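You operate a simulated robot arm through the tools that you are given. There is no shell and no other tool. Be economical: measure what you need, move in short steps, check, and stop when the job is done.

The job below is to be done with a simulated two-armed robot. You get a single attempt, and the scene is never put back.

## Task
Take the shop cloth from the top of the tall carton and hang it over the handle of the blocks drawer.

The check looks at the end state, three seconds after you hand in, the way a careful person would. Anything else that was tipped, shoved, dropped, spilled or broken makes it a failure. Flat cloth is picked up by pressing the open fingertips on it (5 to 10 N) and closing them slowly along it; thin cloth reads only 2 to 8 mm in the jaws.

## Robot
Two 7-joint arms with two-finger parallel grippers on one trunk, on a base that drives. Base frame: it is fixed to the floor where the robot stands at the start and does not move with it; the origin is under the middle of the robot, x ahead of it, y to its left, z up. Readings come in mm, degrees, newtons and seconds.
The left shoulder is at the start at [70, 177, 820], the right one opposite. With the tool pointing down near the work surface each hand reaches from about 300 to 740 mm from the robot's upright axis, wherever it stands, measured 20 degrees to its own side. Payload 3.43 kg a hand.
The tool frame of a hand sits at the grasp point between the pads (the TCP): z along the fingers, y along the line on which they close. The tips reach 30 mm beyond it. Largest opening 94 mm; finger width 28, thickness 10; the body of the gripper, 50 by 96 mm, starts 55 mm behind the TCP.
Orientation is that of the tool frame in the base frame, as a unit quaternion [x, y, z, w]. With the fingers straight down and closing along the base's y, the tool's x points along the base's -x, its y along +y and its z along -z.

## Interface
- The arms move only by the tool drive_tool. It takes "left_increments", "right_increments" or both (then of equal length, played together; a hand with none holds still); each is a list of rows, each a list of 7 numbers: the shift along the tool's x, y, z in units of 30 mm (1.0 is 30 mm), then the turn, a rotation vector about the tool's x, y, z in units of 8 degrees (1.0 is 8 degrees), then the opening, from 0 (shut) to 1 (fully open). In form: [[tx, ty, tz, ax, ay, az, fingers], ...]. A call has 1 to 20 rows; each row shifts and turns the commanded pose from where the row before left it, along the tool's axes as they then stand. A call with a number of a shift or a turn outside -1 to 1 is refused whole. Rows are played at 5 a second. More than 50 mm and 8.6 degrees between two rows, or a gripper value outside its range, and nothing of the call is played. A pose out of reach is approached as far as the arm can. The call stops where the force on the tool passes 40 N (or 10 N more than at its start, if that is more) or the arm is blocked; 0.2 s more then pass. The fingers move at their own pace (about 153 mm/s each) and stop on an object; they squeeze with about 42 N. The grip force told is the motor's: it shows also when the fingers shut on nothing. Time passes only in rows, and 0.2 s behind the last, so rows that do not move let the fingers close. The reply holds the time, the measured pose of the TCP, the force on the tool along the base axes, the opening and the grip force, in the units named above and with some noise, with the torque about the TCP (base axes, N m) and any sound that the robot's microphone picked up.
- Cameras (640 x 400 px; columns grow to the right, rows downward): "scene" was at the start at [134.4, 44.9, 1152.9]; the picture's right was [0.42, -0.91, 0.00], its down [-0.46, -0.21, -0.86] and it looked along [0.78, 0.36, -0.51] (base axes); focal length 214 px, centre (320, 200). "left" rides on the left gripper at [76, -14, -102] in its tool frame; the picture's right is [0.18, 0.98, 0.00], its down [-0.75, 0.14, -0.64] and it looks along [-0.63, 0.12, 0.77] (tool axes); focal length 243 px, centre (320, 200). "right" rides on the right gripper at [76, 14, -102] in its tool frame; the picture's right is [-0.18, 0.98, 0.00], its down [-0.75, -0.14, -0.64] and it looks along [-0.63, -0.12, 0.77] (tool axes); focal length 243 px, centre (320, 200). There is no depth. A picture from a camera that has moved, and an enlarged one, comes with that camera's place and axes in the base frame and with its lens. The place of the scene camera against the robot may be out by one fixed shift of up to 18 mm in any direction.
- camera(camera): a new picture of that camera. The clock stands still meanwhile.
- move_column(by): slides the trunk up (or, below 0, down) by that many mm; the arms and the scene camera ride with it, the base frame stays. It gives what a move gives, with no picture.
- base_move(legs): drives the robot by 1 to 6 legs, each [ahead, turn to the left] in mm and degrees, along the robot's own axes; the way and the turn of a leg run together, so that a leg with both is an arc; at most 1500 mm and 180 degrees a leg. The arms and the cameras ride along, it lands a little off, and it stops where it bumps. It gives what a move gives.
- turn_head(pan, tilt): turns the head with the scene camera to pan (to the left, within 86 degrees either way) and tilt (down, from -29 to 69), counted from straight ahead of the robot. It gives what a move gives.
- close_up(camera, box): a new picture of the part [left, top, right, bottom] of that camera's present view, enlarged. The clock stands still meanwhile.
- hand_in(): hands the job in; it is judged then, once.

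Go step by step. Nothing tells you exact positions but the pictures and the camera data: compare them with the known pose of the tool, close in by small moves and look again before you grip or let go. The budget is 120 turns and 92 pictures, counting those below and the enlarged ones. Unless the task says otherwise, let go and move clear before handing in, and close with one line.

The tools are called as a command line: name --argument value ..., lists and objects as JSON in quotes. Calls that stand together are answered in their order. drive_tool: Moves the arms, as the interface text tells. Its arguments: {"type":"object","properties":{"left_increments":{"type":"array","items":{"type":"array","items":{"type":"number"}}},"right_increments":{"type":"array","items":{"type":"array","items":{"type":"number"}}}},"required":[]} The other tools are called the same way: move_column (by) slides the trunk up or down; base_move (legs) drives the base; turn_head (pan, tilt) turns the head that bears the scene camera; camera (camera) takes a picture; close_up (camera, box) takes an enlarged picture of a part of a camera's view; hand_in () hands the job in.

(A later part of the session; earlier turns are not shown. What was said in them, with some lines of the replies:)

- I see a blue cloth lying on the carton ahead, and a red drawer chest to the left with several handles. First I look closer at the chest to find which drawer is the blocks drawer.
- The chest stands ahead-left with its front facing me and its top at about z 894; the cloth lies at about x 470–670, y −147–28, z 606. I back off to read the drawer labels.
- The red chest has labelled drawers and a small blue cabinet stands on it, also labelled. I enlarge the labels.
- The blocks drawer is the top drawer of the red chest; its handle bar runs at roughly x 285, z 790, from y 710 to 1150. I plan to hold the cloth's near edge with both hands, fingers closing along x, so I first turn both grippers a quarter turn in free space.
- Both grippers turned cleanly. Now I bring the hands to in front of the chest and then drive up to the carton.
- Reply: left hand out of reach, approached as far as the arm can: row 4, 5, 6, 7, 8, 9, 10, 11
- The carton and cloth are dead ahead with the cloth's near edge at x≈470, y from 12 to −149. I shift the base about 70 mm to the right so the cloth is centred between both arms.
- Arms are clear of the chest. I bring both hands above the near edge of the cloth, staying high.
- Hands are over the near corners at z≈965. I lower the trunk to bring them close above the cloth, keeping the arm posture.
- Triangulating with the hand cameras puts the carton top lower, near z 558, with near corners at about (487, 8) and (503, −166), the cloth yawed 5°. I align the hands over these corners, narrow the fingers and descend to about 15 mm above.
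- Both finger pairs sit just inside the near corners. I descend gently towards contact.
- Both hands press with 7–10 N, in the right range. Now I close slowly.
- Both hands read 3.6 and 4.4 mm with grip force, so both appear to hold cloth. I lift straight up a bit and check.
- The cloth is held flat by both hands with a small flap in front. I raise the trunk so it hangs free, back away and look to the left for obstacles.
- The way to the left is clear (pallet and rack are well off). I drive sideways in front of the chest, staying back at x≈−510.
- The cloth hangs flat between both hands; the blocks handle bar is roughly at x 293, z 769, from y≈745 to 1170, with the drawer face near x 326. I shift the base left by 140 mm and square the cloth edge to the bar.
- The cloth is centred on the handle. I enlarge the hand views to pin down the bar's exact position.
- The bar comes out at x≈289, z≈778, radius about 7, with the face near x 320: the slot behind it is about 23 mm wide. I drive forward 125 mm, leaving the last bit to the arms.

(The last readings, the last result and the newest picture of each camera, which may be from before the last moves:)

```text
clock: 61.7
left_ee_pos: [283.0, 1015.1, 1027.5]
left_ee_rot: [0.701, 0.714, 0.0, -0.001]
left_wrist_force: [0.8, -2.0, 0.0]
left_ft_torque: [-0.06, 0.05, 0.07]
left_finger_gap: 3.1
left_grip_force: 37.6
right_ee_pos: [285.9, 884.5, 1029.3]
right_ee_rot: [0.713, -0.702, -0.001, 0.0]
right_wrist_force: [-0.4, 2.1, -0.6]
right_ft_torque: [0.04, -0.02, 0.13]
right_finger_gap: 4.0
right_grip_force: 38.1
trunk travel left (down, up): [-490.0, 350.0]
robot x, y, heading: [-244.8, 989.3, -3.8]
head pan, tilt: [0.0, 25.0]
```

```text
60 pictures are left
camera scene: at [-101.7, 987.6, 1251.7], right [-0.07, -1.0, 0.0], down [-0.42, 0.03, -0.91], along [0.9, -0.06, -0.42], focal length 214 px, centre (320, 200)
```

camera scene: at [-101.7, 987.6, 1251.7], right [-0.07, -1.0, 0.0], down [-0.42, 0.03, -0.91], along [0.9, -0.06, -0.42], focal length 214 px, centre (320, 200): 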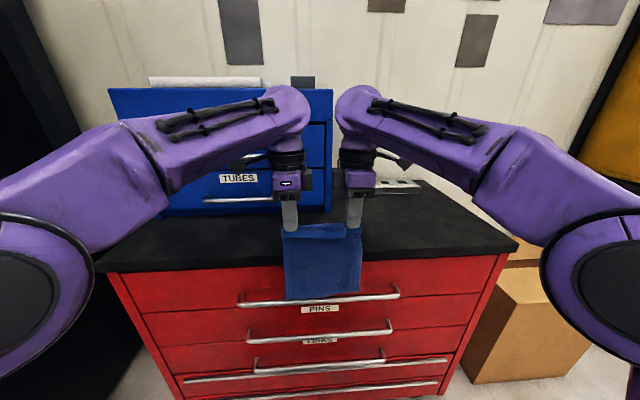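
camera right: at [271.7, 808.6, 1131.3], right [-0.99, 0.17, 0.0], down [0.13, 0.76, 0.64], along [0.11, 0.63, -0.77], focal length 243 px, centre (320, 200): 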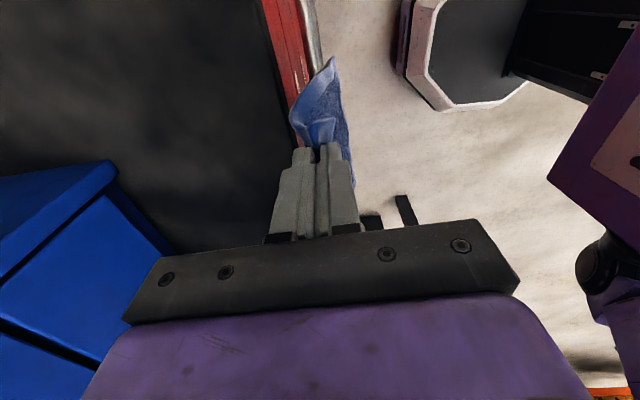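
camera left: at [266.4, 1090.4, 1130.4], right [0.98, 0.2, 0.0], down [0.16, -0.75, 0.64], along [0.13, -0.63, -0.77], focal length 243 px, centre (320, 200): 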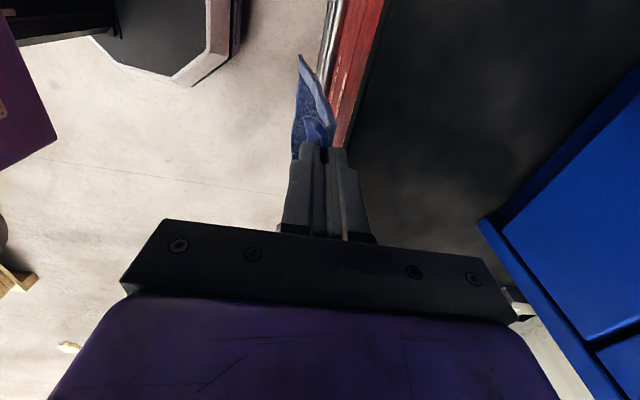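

The cloth bottom clears the bar. I move both hands forward slowly to x≈310 and let the cloth settle.

drive_tool --left_increments '[[0, 0.15, 0, 0, 0, 0, 0], [0, 0.15, 0, 0, 0, 0, 0], [0, 0.15, 0, 0, 0, 0, 0], [0, 0.15, 0, 0, 0, 0, 0], [0, 0.15, 0, 0, 0, 0, 0], [0, 0.15, 0, 0, 0, 0, 0], [0, 0, 0, 0, 0, 0, 0], [0, 0, 0, 0, 0, 0, 0], [0, 0, 0, 0, 0, 0, 0], [0, 0, 0, 0, 0, 0, 0], [0, 0, 0, 0, 0, 0, 0], [0, 0, 0, 0, 0, 0, 0]]' --right_increments '[[0, -0.13, 0, 0, 0, 0, 0], [0, -0.13, 0, 0, 0, 0, 0], [0, -0.13, 0, 0, 0, 0, 0], [0, -0.13, 0, 0, 0, 0, 0], [0, -0.13, 0, 0, 0, 0, 0], [0, -0.13, 0, 0, 0, 0, 0], [0, 0, 0, 0, 0, 0, 0], [0, 0, 0, 0, 0, 0, 0], [0, 0, 0, 0, 0, 0, 0], [0, 0, 0, 0, 0, 0, 0], [0, 0, 0, 0, 0, 0, 0], [0, 0, 0, 0, 0, 0, 0]]'

camera --camera "right"

camera --camera "left"

close_up --camera "scene" --box '[220, 190, 420, 315]'

```text
clock: 64.3
left_ee_pos: [309.7, 1015.4, 1029.5]
left_ee_rot: [0.7, 0.714, 0.0, 0.0]
left_wrist_force: [-0.9, -1.5, -0.9]
left_ft_torque: [-0.05, -0.02, 0.11]
left_finger_gap: 3.1
left_grip_force: 37.6
right_ee_pos: [307.2, 883.4, 1027.8]
right_ee_rot: [0.712, -0.702, 0.0, 0.0]
right_wrist_force: [0.2, 2.0, 0.4]
right_ft_torque: [0.05, 0.0, 0.15]
right_finger_gap: 4.0
right_grip_force: 38.7
trunk travel left (down, up): [-490.0, 350.0]
robot x, y, heading: [-246.0, 989.1, -4.0]
head pan, tilt: [0.0, 25.0]
```

```text
59 pictures are left
camera right: at [294.4, 809.0, 1131.4], right [-0.99, 0.17, 0.0], down [0.13, 0.76, 0.64], along [0.11, 0.63, -0.77], focal length 243 px, centre (320, 200)
```

right: 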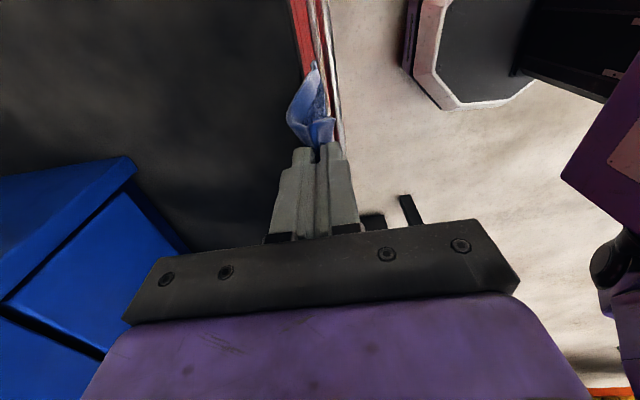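

```text
58 pictures are left
camera left: at [293.1, 1090.7, 1130.7], right [0.98, 0.2, 0.0], down [0.16, -0.75, 0.64], along [0.13, -0.63, -0.77], focal length 243 px, centre (320, 200)
```

left: 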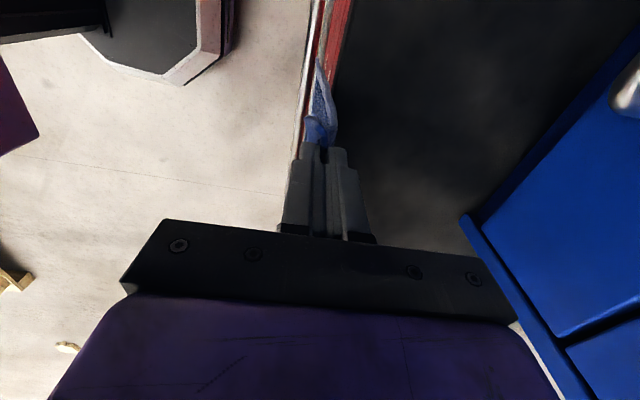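

```text
3.20 times, centred on (320, 252) of scene
camera zoom: at [-102.3, 987.6, 1251.7], right [-0.07, -1.0, 0.0], down [-0.42, 0.03, -0.91], along [0.9, -0.06, -0.42], focal length 686 px, centre (320, 32)
```

zoom: 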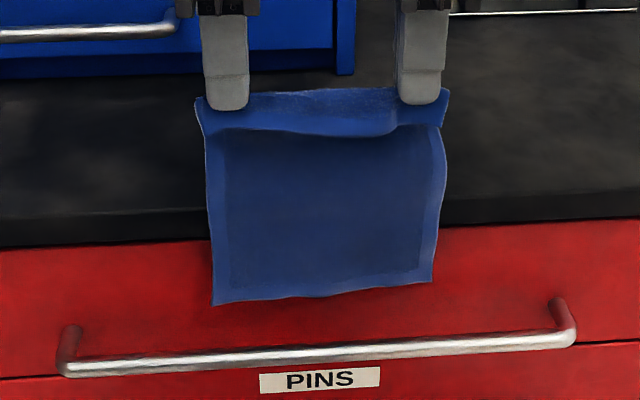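

The cloth hangs at x≈303–309, behind the bar (axis ≈291) and in front of the drawer face. I lower it slowly into the slot.

drive_tool --left_increments '[[0, 0.1, 0.25, 0, 0, 0, 0], [0, 0, 0.25, 0, 0, 0, 0], [0, 0, 0.25, 0, 0, 0, 0], [0, 0, 0.25, 0, 0, 0, 0], [0, 0, 0.25, 0, 0, 0, 0], [0, 0, 0.25, 0, 0, 0, 0], [0, 0, 0.25, 0, 0, 0, 0], [0, 0, 0.25, 0, 0, 0, 0]]' --right_increments '[[0, -0.08, 0.25, 0, 0, 0, 0], [0, 0, 0.25, 0, 0, 0, 0], [0, 0, 0.25, 0, 0, 0, 0], [0, 0, 0.25, 0, 0, 0, 0], [0, 0, 0.25, 0, 0, 0, 0], [0, 0, 0.25, 0, 0, 0, 0], [0, 0, 0.25, 0, 0, 0, 0], [0, 0, 0.25, 0, 0, 0, 0]]'

close_up --camera "scene" --box '[220, 200, 420, 325]'

close_up --camera "right" --box '[240, 0, 400, 100]'

close_up --camera "left" --box '[240, 0, 400, 100]'

```text
clock: 66.1
left_ee_pos: [313.3, 1015.5, 967.7]
left_ee_rot: [0.701, 0.714, 0.0, 0.0]
left_wrist_force: [0.4, -1.3, -1.7]
left_ft_torque: [-0.03, -0.05, 0.11]
left_finger_gap: 3.4
left_grip_force: 37.5
right_ee_pos: [310.6, 884.3, 968.5]
right_ee_rot: [0.712, -0.702, 0.0, 0.0]
right_wrist_force: [0.2, 2.0, 0.1]
right_ft_torque: [0.04, -0.03, 0.11]
right_finger_gap: 4.0
right_grip_force: 38.5
trunk travel left (down, up): [-490.0, 350.0]
robot x, y, heading: [-244.3, 991.6, -4.1]
head pan, tilt: [0.0, 25.0]
```

```text
3.20 times, centred on (320, 262) of scene
camera zoom: at [-102.1, 987.6, 1251.7], right [-0.07, -1.0, 0.0], down [-0.42, 0.03, -0.91], along [0.9, -0.06, -0.42], focal length 686 px, centre (320, 0)
```

zoom: 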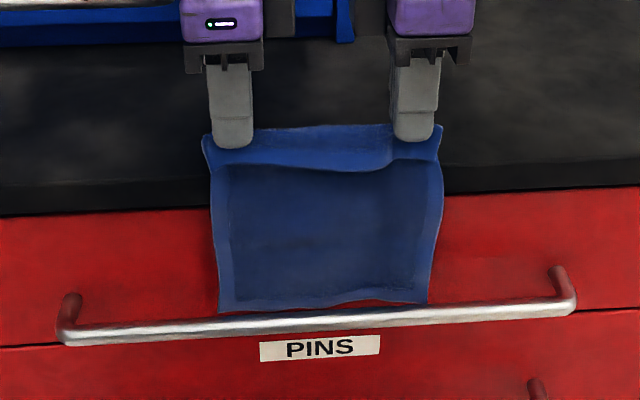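

```text
4.00 times, centred on (320, 50) of right
camera zoom: at [297.2, 809.0, 1071.5], right [-0.99, 0.17, 0.0], down [0.13, 0.76, 0.64], along [0.11, 0.63, -0.77], focal length 970 px, centre (320, 800)
```

zoom: 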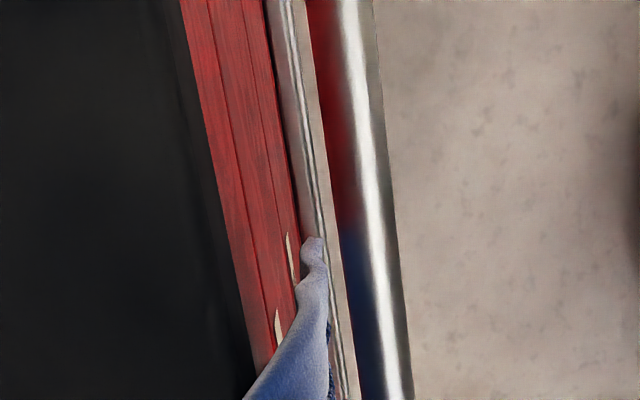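

```text
4.00 times, centred on (320, 50) of left
camera zoom: at [296.4, 1090.7, 1070.3], right [0.98, 0.2, 0.0], down [0.16, -0.75, 0.64], along [0.13, -0.63, -0.77], focal length 970 px, centre (320, 800)
```

zoom: 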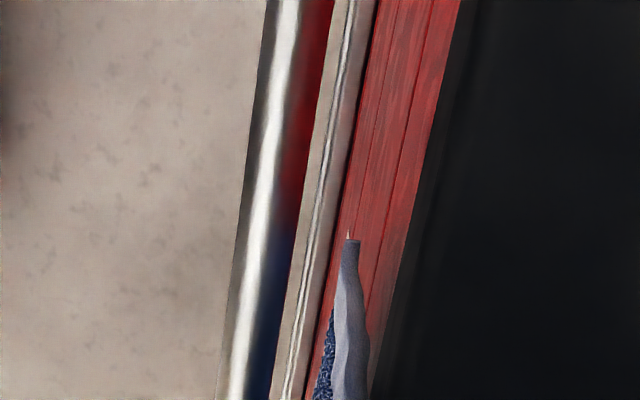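

The free edge has gone into the slot behind the bar on both sides. I continue down, then down and outward so the fingers stay clear of the bench-top lip.

drive_tool --left_increments '[[0, 0, 0.25, 0, 0, 0, 0], [0, 0, 0.25, 0, 0, 0, 0], [0, 0, 0.25, 0, 0, 0, 0], [0, -0.1, 0.15, 0, 0, 0, 0], [0, -0.2, 0, 0, 0, 0, 0], [0, -0.2, 0, 0, 0, 0, 0], [0, -0.2, 0, 0, 0, 0, 0], [0, -0.2, 0.1, 0, 0, 0, 0], [0, 0, 0.25, 0, 0, 0, 0], [0, 0, 0.25, 0, 0, 0, 0], [0, 0, 0.25, 0, 0, 0, 0]]' --right_increments '[[0, 0, 0.25, 0, 0, 0, 0], [0, 0, 0.25, 0, 0, 0, 0], [0, 0, 0.25, 0, 0, 0, 0], [0, 0.1, 0.15, 0, 0, 0, 0], [0, 0.2, 0, 0, 0, 0, 0], [0, 0.2, 0, 0, 0, 0, 0], [0, 0.2, 0, 0, 0, 0, 0], [0, 0.15, 0.1, 0, 0, 0, 0], [0, 0, 0.25, 0, 0, 0, 0], [0, 0, 0.25, 0, 0, 0, 0], [0, 0, 0.25, 0, 0, 0, 0]]'

close_up --camera "scene" --box '[220, 200, 420, 325]'

close_up --camera "right" --box '[200, 0, 440, 150]'

close_up --camera "left" --box '[200, 0, 440, 150]'

```text
clock: 68.5
left_ee_pos: [284.9, 1015.4, 916.7]
left_ee_rot: [0.7, 0.714, 0.0, -0.001]
left_wrist_force: [-0.6, -1.4, 0.3]
left_ft_torque: [-0.09, 0.0, 0.12]
left_finger_gap: 3.3
left_grip_force: 38.3
right_ee_pos: [285.4, 884.4, 916.4]
right_ee_rot: [0.712, -0.702, 0.0, -0.001]
right_wrist_force: [0.0, 2.4, 0.4]
right_ft_torque: [0.08, 0.01, 0.11]
right_finger_gap: 4.1
right_grip_force: 38.7
trunk travel left (down, up): [-490.0, 350.0]
robot x, y, heading: [-248.2, 990.8, -4.2]
head pan, tilt: [0.0, 25.0]
```

```text
3.20 times, centred on (320, 262) of scene
camera zoom: at [-102.0, 987.5, 1251.7], right [-0.07, -1.0, 0.0], down [-0.42, 0.03, -0.91], along [0.9, -0.06, -0.42], focal length 686 px, centre (320, 0)
```

zoom: 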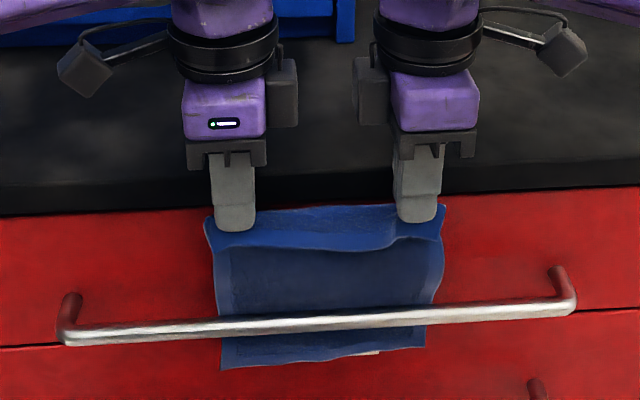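

```text
2.67 times, centred on (320, 75) of right
camera zoom: at [271.8, 808.4, 1018.6], right [-0.99, 0.17, 0.0], down [0.13, 0.76, 0.64], along [0.11, 0.63, -0.77], focal length 647 px, centre (320, 533)
```

zoom: 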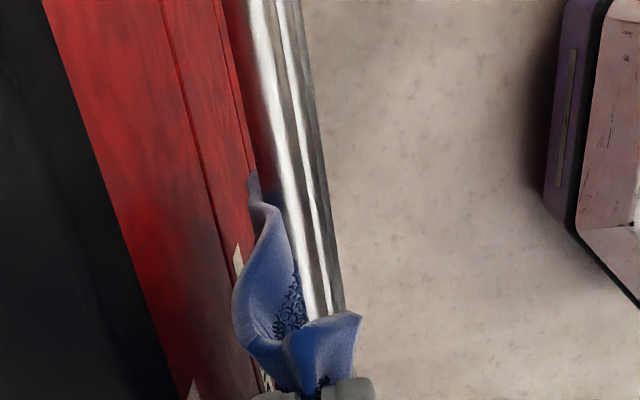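

```text
2.67 times, centred on (320, 75) of left
camera zoom: at [269.0, 1090.6, 1018.0], right [0.98, 0.2, 0.0], down [0.16, -0.75, 0.64], along [0.13, -0.63, -0.77], focal length 647 px, centre (320, 533)
```

zoom: 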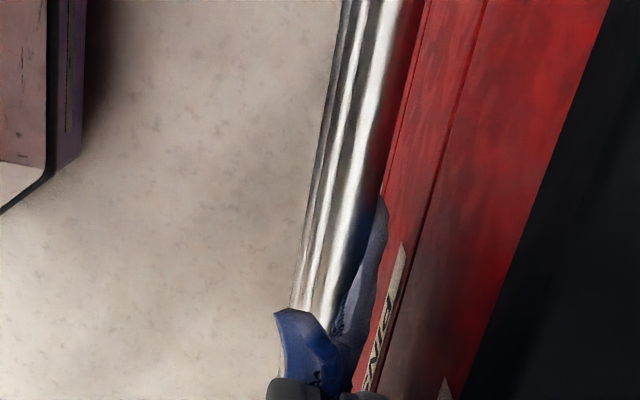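

The cloth hangs behind the bar with its lower edge well below it. I lower a little more and then carry the held edge outward over the bar.

drive_tool --left_increments '[[0, 0, 0.25, 0, 0, 0, 0], [0, 0, 0.25, 0, 0, 0, 0], [0, 0, 0.25, 0, 0, 0, 0], [0, 0, 0.25, 0, 0, 0, 0], [0, -0.29, 0.175, 0, 0, 0, 0], [0, -0.29, 0.175, 0, 0, 0, 0], [0, -0.29, 0.175, 0, 0, 0, 0], [0, -0.29, 0.175, 0, 0, 0, 0], [0, -0.15, 0.29, 0, 0, 0, 0], [0, -0.15, 0.29, 0, 0, 0, 0], [0, -0.15, 0.29, 0, 0, 0, 0], [0, -0.15, 0.29, 0, 0, 0, 0]]' --right_increments '[[0, 0, 0.25, 0, 0, 0, 0], [0, 0, 0.25, 0, 0, 0, 0], [0, 0, 0.25, 0, 0, 0, 0], [0, 0, 0.25, 0, 0, 0, 0], [0, 0.29, 0.175, 0, 0, 0, 0], [0, 0.29, 0.175, 0, 0, 0, 0], [0, 0.29, 0.175, 0, 0, 0, 0], [0, 0.29, 0.175, 0, 0, 0, 0], [0, 0.15, 0.29, 0, 0, 0, 0], [0, 0.15, 0.29, 0, 0, 0, 0], [0, 0.15, 0.29, 0, 0, 0, 0], [0, 0.15, 0.29, 0, 0, 0, 0]]'

close_up --camera "scene" --box '[220, 200, 420, 325]'

close_up --camera "right" --box '[160, 0, 400, 150]'

```text
clock: 71.1
left_ee_pos: [232.8, 1012.8, 830.2]
left_ee_rot: [0.701, 0.713, 0.0, 0.0]
left_wrist_force: [-0.3, -1.0, 0.0]
left_ft_torque: [-0.04, 0.01, 0.09]
left_finger_gap: 3.5
left_grip_force: 38.1
right_ee_pos: [232.3, 883.8, 830.2]
right_ee_rot: [0.713, -0.702, 0.0, 0.0]
right_wrist_force: [0.1, 0.8, -0.5]
right_ft_torque: [0.04, -0.03, 0.12]
right_finger_gap: 3.9
right_grip_force: 38.5
trunk travel left (down, up): [-490.0, 350.0]
robot x, y, heading: [-245.6, 990.9, -4.0]
head pan, tilt: [0.0, 25.0]
```

```text
3.20 times, centred on (320, 262) of scene
camera zoom: at [-102.3, 987.5, 1251.7], right [-0.07, -1.0, 0.0], down [-0.42, 0.03, -0.91], along [0.9, -0.06, -0.42], focal length 686 px, centre (320, 0)
```

zoom: 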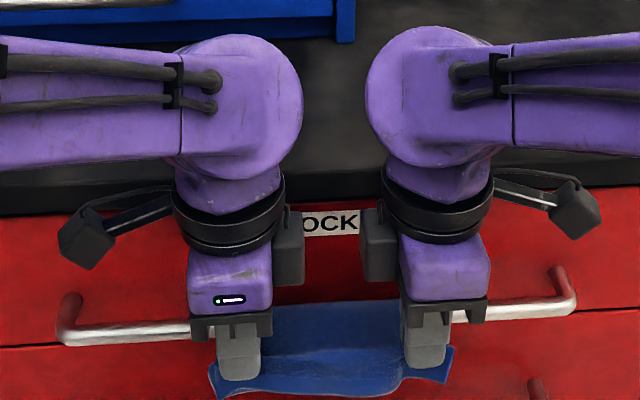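

```text
2.67 times, centred on (280, 75) of right
camera zoom: at [218.8, 808.1, 933.5], right [-0.99, 0.17, 0.0], down [0.13, 0.76, 0.64], along [0.11, 0.63, -0.77], focal length 647 px, centre (427, 533)
```

zoom: 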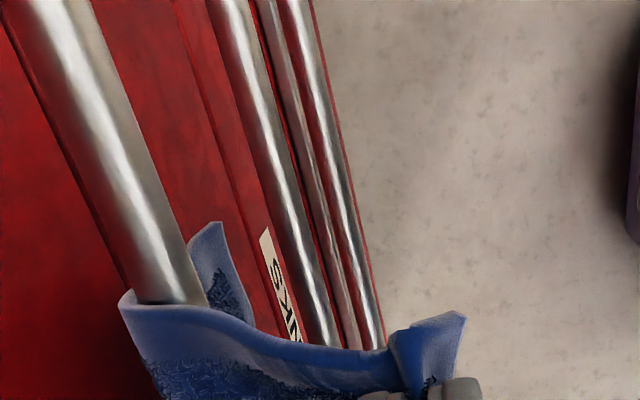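

The cloth now runs over the bar with its back part hanging behind. I carry the held edge down in front.

drive_tool --left_increments '[[0, 0, 0.33, 0, 0, 0, 0], [0, 0, 0.33, 0, 0, 0, 0], [0, 0, 0.33, 0, 0, 0, 0], [0, 0, 0.33, 0, 0, 0, 0], [0, 0.08, 0.3, 0, 0, 0, 0], [0, 0.08, 0.3, 0, 0, 0, 0], [0, 0.08, 0.3, 0, 0, 0, 0], [0, 0, 0, 0, 0, 0, 0]]' --right_increments '[[0, 0, 0.33, 0, 0, 0, 0], [0, 0, 0.33, 0, 0, 0, 0], [0, 0, 0.33, 0, 0, 0, 0], [0, 0, 0.33, 0, 0, 0, 0], [0, -0.08, 0.3, 0, 0, 0, 0], [0, -0.08, 0.3, 0, 0, 0, 0], [0, -0.08, 0.3, 0, 0, 0, 0], [0, 0, 0, 0, 0, 0, 0]]'

camera --camera "scene"

close_up --camera "right" --box '[80, 0, 400, 200]'

close_up --camera "left" --box '[240, 0, 560, 200]'

```text
clock: 72.9
left_ee_pos: [240.0, 1014.2, 763.8]
left_ee_rot: [0.701, 0.713, 0.0, 0.0]
left_wrist_force: [-0.2, -1.6, 0.2]
left_ft_torque: [-0.02, 0.03, 0.09]
left_finger_gap: 3.3
left_grip_force: 38.1
right_ee_pos: [239.4, 884.1, 764.4]
right_ee_rot: [0.713, -0.701, 0.0, -0.001]
right_wrist_force: [-0.1, 1.4, 0.1]
right_ft_torque: [0.02, 0.01, 0.09]
right_finger_gap: 4.1
right_grip_force: 38.3
trunk travel left (down, up): [-490.0, 350.0]
robot x, y, heading: [-248.7, 985.9, -3.8]
head pan, tilt: [0.0, 25.0]
```

```text
48 pictures are left
camera scene: at [-102.7, 987.6, 1251.8], right [-0.07, -1.0, 0.0], down [-0.42, 0.03, -0.91], along [0.9, -0.06, -0.42], focal length 214 px, centre (320, 200)
```

scene: 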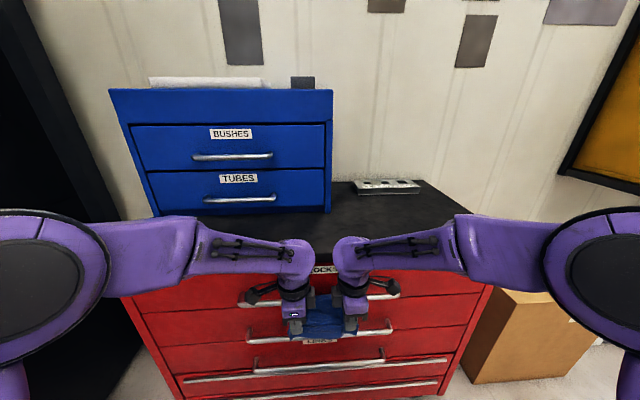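

```text
2.00 times, centred on (240, 100) of right
camera zoom: at [225.8, 808.2, 866.8], right [-0.99, 0.17, 0.0], down [0.13, 0.76, 0.64], along [0.11, 0.63, -0.77], focal length 485 px, centre (480, 400)
```

zoom: 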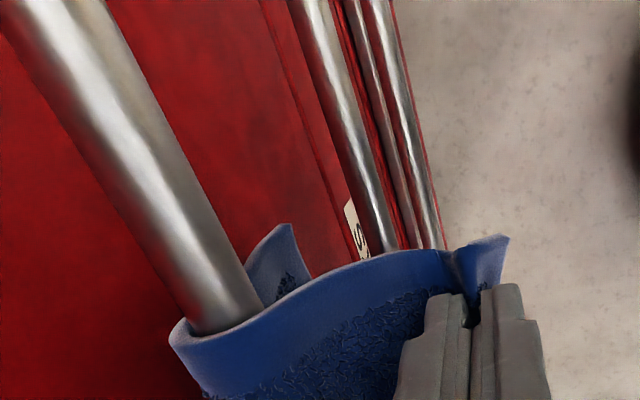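

```text
2.00 times, centred on (400, 100) of left
camera zoom: at [223.3, 1089.4, 866.0], right [0.98, 0.2, 0.0], down [0.15, -0.75, 0.64], along [0.13, -0.63, -0.77], focal length 485 px, centre (160, 400)
```

zoom: 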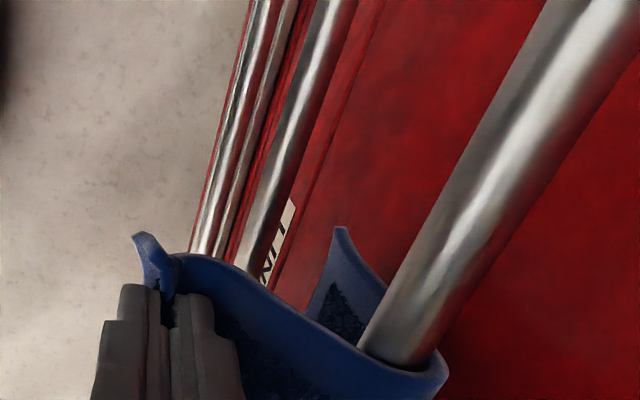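

The cloth wraps the bar well, with its back part hanging behind and slack in front. I lower slightly, open the fingers gently, and withdraw straight up.

drive_tool --left_increments '[[0, 0, 0.25, 0, 0, 0, 0], [0, 0, 0, 0, 0, 0, 0.08], [0, 0, 0, 0, 0, 0, 0.16], [0, 0, 0, 0, 0, 0, 0.24], [0, 0, 0, 0, 0, 0, 0.32], [0, 0, 0, 0, 0, 0, 0.32], [0, 0, 0, 0, 0, 0, 0.32]]' --right_increments '[[0, 0, 0.25, 0, 0, 0, 0], [0, 0, 0, 0, 0, 0, 0.08], [0, 0, 0, 0, 0, 0, 0.16], [0, 0, 0, 0, 0, 0, 0.24], [0, 0, 0, 0, 0, 0, 0.32], [0, 0, 0, 0, 0, 0, 0.32], [0, 0, 0, 0, 0, 0, 0.32]]'

close_up --camera "right" --box '[80, 0, 400, 200]'

close_up --camera "left" --box '[240, 0, 560, 200]'

```text
clock: 74.5
left_ee_pos: [239.6, 1013.8, 756.4]
left_ee_rot: [0.701, 0.713, 0.0, 0.0]
left_wrist_force: [0.4, -0.8, 0.7]
left_ft_torque: [-0.01, -0.01, -0.01]
left_finger_gap: 30.2
left_grip_force: 0.0
right_ee_pos: [240.0, 882.9, 756.9]
right_ee_rot: [0.713, -0.701, 0.0, 0.0]
right_wrist_force: [0.1, -0.4, -0.3]
right_ft_torque: [0.03, -0.03, 0.0]
right_finger_gap: 29.9
right_grip_force: 0.1
trunk travel left (down, up): [-490.0, 350.0]
robot x, y, heading: [-245.2, 987.0, -3.9]
head pan, tilt: [0.0, 25.0]
```

```text
2.00 times, centred on (240, 100) of right
camera zoom: at [225.9, 808.1, 859.2], right [-0.99, 0.17, 0.0], down [0.13, 0.76, 0.64], along [0.11, 0.63, -0.77], focal length 485 px, centre (480, 400)
```

zoom: 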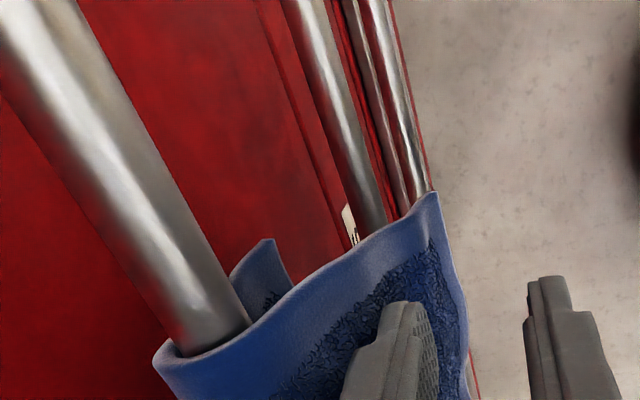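

```text
2.00 times, centred on (400, 100) of left
camera zoom: at [223.1, 1089.5, 858.3], right [0.98, 0.2, 0.0], down [0.16, -0.75, 0.64], along [0.13, -0.63, -0.77], focal length 485 px, centre (160, 400)
```

zoom: 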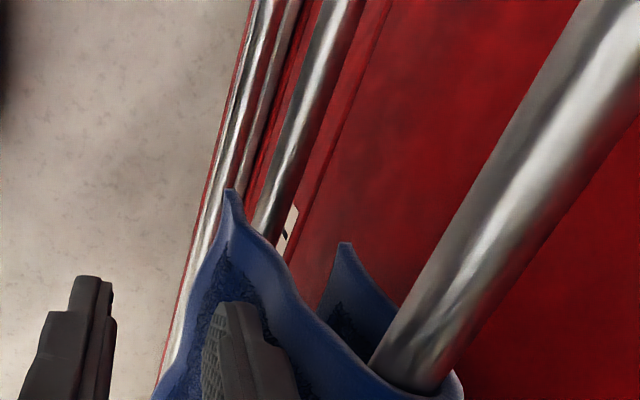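

Both hands have let go and the cloth stays on the bar. I withdraw upward slowly and check.

drive_tool --left_increments '[[0, 0, -0.2, 0, 0, 0, 0.32], [0, 0, -0.2, 0, 0, 0, 0.32], [0, 0, -0.2, 0, 0, 0, 0.32], [0, 0, -0.2, 0, 0, 0, 0.32], [0, 0, -0.3, 0, 0, 0, 0.32], [0, 0, -0.3, 0, 0, 0, 0.32], [0, 0, -0.4, 0, 0, 0, 0.32], [0, 0, -0.4, 0, 0, 0, 0.32]]' --right_increments '[[0, 0, -0.2, 0, 0, 0, 0.32], [0, 0, -0.2, 0, 0, 0, 0.32], [0, 0, -0.2, 0, 0, 0, 0.32], [0, 0, -0.2, 0, 0, 0, 0.32], [0, 0, -0.3, 0, 0, 0, 0.32], [0, 0, -0.3, 0, 0, 0, 0.32], [0, 0, -0.4, 0, 0, 0, 0.32], [0, 0, -0.4, 0, 0, 0, 0.32]]'

camera --camera "right"

camera --camera "left"

```text
clock: 76.3
left_ee_pos: [239.7, 1014.6, 821.7]
left_ee_rot: [0.701, 0.713, 0.001, 0.0]
left_wrist_force: [-0.3, 0.0, 1.1]
left_ft_torque: [0.01, 0.0, 0.0]
left_finger_gap: 30.1
left_grip_force: 0.1
right_ee_pos: [238.7, 883.9, 821.8]
right_ee_rot: [0.712, -0.702, 0.001, 0.0]
right_wrist_force: [-0.1, 0.3, -0.4]
right_ft_torque: [0.02, 0.03, 0.01]
right_finger_gap: 30.2
right_grip_force: 0.1
trunk travel left (down, up): [-490.0, 350.0]
robot x, y, heading: [-248.2, 989.1, -4.0]
head pan, tilt: [0.0, 25.0]
```

```text
43 pictures are left
camera right: at [225.4, 807.8, 925.5], right [-0.99, 0.17, 0.0], down [0.13, 0.76, 0.64], along [0.11, 0.63, -0.77], focal length 243 px, centre (320, 200)
```

right: 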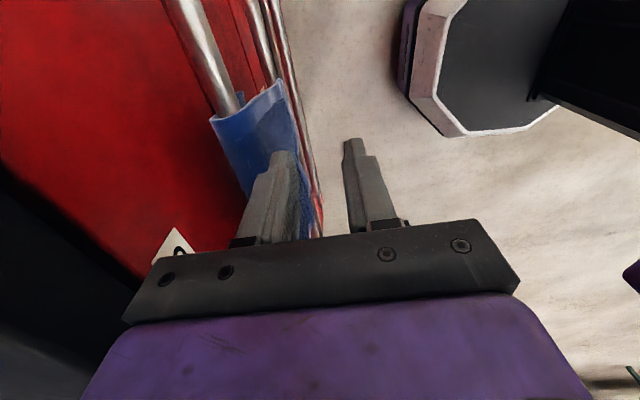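

```text
42 pictures are left
camera left: at [222.8, 1089.7, 924.7], right [0.98, 0.2, 0.0], down [0.15, -0.75, 0.64], along [0.13, -0.63, -0.77], focal length 243 px, centre (320, 200)
```

left: 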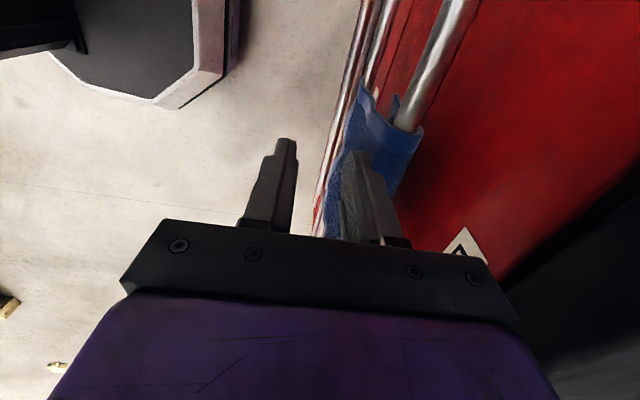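

The fingers have come out above the cloth. I raise clear of the bar, back the base off and look at the result.

drive_tool --left_increments '[[0, 0, -0.5, 0, 0, 0, 0.32], [0, 0, -0.5, 0, 0, 0, 0.32], [0, 0, -0.5, 0, 0, 0, 0.32], [0, 0, -0.5, 0, 0, 0, 0.32]]' --right_increments '[[0, 0, -0.5, 0, 0, 0, 0.32], [0, 0, -0.5, 0, 0, 0, 0.32], [0, 0, -0.5, 0, 0, 0, 0.32], [0, 0, -0.5, 0, 0, 0, 0.32]]'

base_move --legs '[[-300, 0]]'

camera --camera "scene"

camera --camera "right"

```text
clock: 77.3
left_ee_pos: [239.1, 1013.7, 882.6]
left_ee_rot: [0.7, 0.714, -0.001, 0.0]
left_wrist_force: [-1.0, 0.4, -0.3]
left_ft_torque: [-0.02, 0.01, -0.03]
left_finger_gap: 29.9
left_grip_force: 0.1
right_ee_pos: [240.0, 884.3, 883.8]
right_ee_rot: [0.713, -0.702, 0.0, 0.0]
right_wrist_force: [-0.5, 0.6, -0.2]
right_ft_torque: [0.03, 0.04, -0.05]
right_finger_gap: 30.0
right_grip_force: 0.0
trunk travel left (down, up): [-490.0, 350.0]
robot x, y, heading: [-246.6, 988.0, -3.8]
head pan, tilt: [0.0, 25.0]
```

```text
clock: 79.3
left_ee_pos: [-58.2, 1034.3, 882.9]
left_ee_rot: [0.7, 0.714, 0.001, 0.0]
left_wrist_force: [-0.1, -0.2, 0.1]
left_ft_torque: [0.03, -0.01, -0.02]
left_finger_gap: 30.1
left_grip_force: 0.1
right_ee_pos: [-57.9, 903.9, 882.5]
right_ee_rot: [0.713, -0.702, 0.001, 0.0]
right_wrist_force: [-0.3, -0.3, -0.4]
right_ft_torque: [-0.03, -0.03, -0.01]
right_finger_gap: 30.1
right_grip_force: 0.1
trunk travel left (down, up): [-490.0, 350.0]
robot x, y, heading: [-545.7, 1010.4, -3.9]
head pan, tilt: [0.0, 25.0]
```

```text
41 pictures are left
camera scene: at [-400.0, 1008.1, 1251.8], right [-0.07, -1.0, 0.0], down [-0.42, 0.03, -0.91], along [0.9, -0.06, -0.42], focal length 214 px, centre (320, 200)
```

scene: 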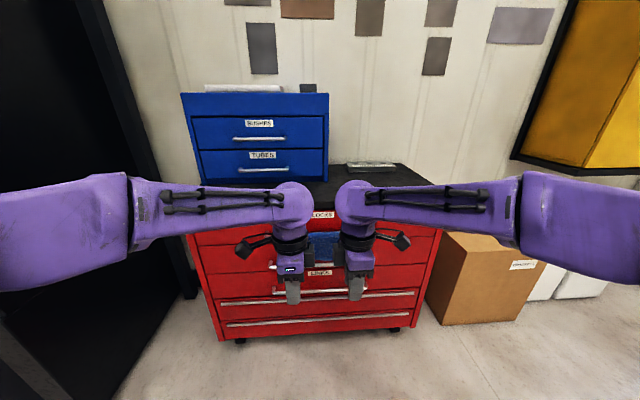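

```text
40 pictures are left
camera right: at [-71.4, 828.8, 985.7], right [-0.99, 0.17, 0.0], down [0.13, 0.76, 0.64], along [0.11, 0.63, -0.77], focal length 243 px, centre (320, 200)
```

right: 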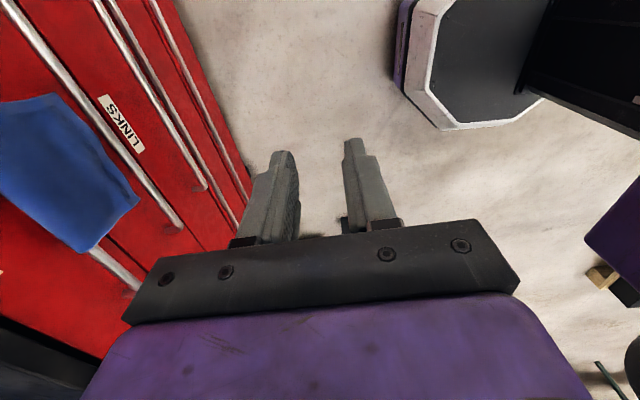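

The cloth hangs on the handle, but the arms block part of the view. I raise the trunk and look again to confirm it stays.

move_column --by 300

camera --camera "scene"

close_up --camera "scene" --box '[240, 250, 400, 350]'

```text
clock: 82.3
left_ee_pos: [-57.0, 1034.4, 1181.4]
left_ee_rot: [0.7, 0.714, 0.0, 0.0]
left_wrist_force: [0.1, 0.5, -0.6]
left_ft_torque: [-0.01, -0.03, 0.02]
left_finger_gap: 30.2
left_grip_force: 0.1
right_ee_pos: [-57.5, 905.0, 1182.6]
right_ee_rot: [0.713, -0.701, 0.0, 0.0]
right_wrist_force: [-0.4, 0.6, 0.5]
right_ft_torque: [0.02, -0.03, 0.01]
right_finger_gap: 30.1
right_grip_force: 0.0
trunk travel left (down, up): [-790.0, 50.0]
robot x, y, heading: [-543.8, 1009.7, -3.7]
head pan, tilt: [0.0, 25.0]
```

```text
39 pictures are left
camera scene: at [-399.1, 1008.1, 1551.7], right [-0.07, -1.0, 0.0], down [-0.42, 0.03, -0.91], along [0.9, -0.06, -0.42], focal length 214 px, centre (320, 200)
```

scene: 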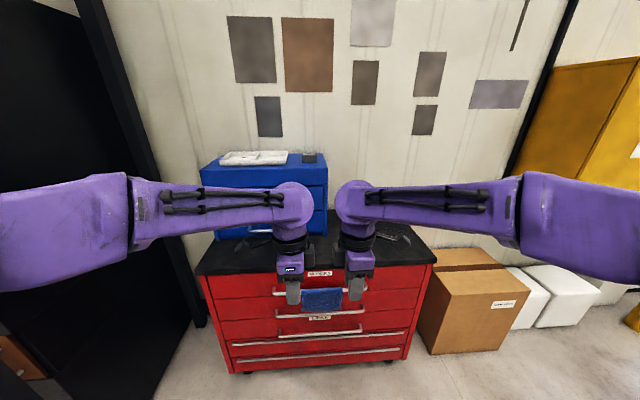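

```text
4.00 times, centred on (320, 300) of scene
camera zoom: at [-399.1, 1008.1, 1551.7], right [-0.07, -1.0, 0.0], down [-0.42, 0.03, -0.91], along [0.9, -0.06, -0.42], focal length 858 px, centre (320, -200)
```

zoom: 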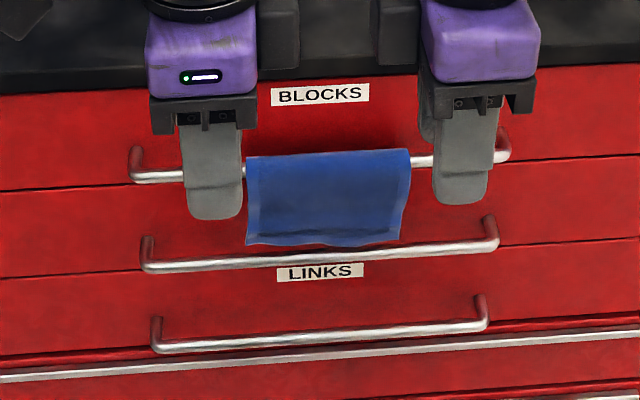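

The cloth hangs neatly over the handle of the BLOCKS drawer. The hands are well clear and nothing else appears disturbed, so I hand in.

hand_in

```text
The job is handed in.
```

The shop cloth is draped over the handle of the blocks drawer, with both hands released and moved clear; nothing else appeared to have moved in the last picture before I handed in.
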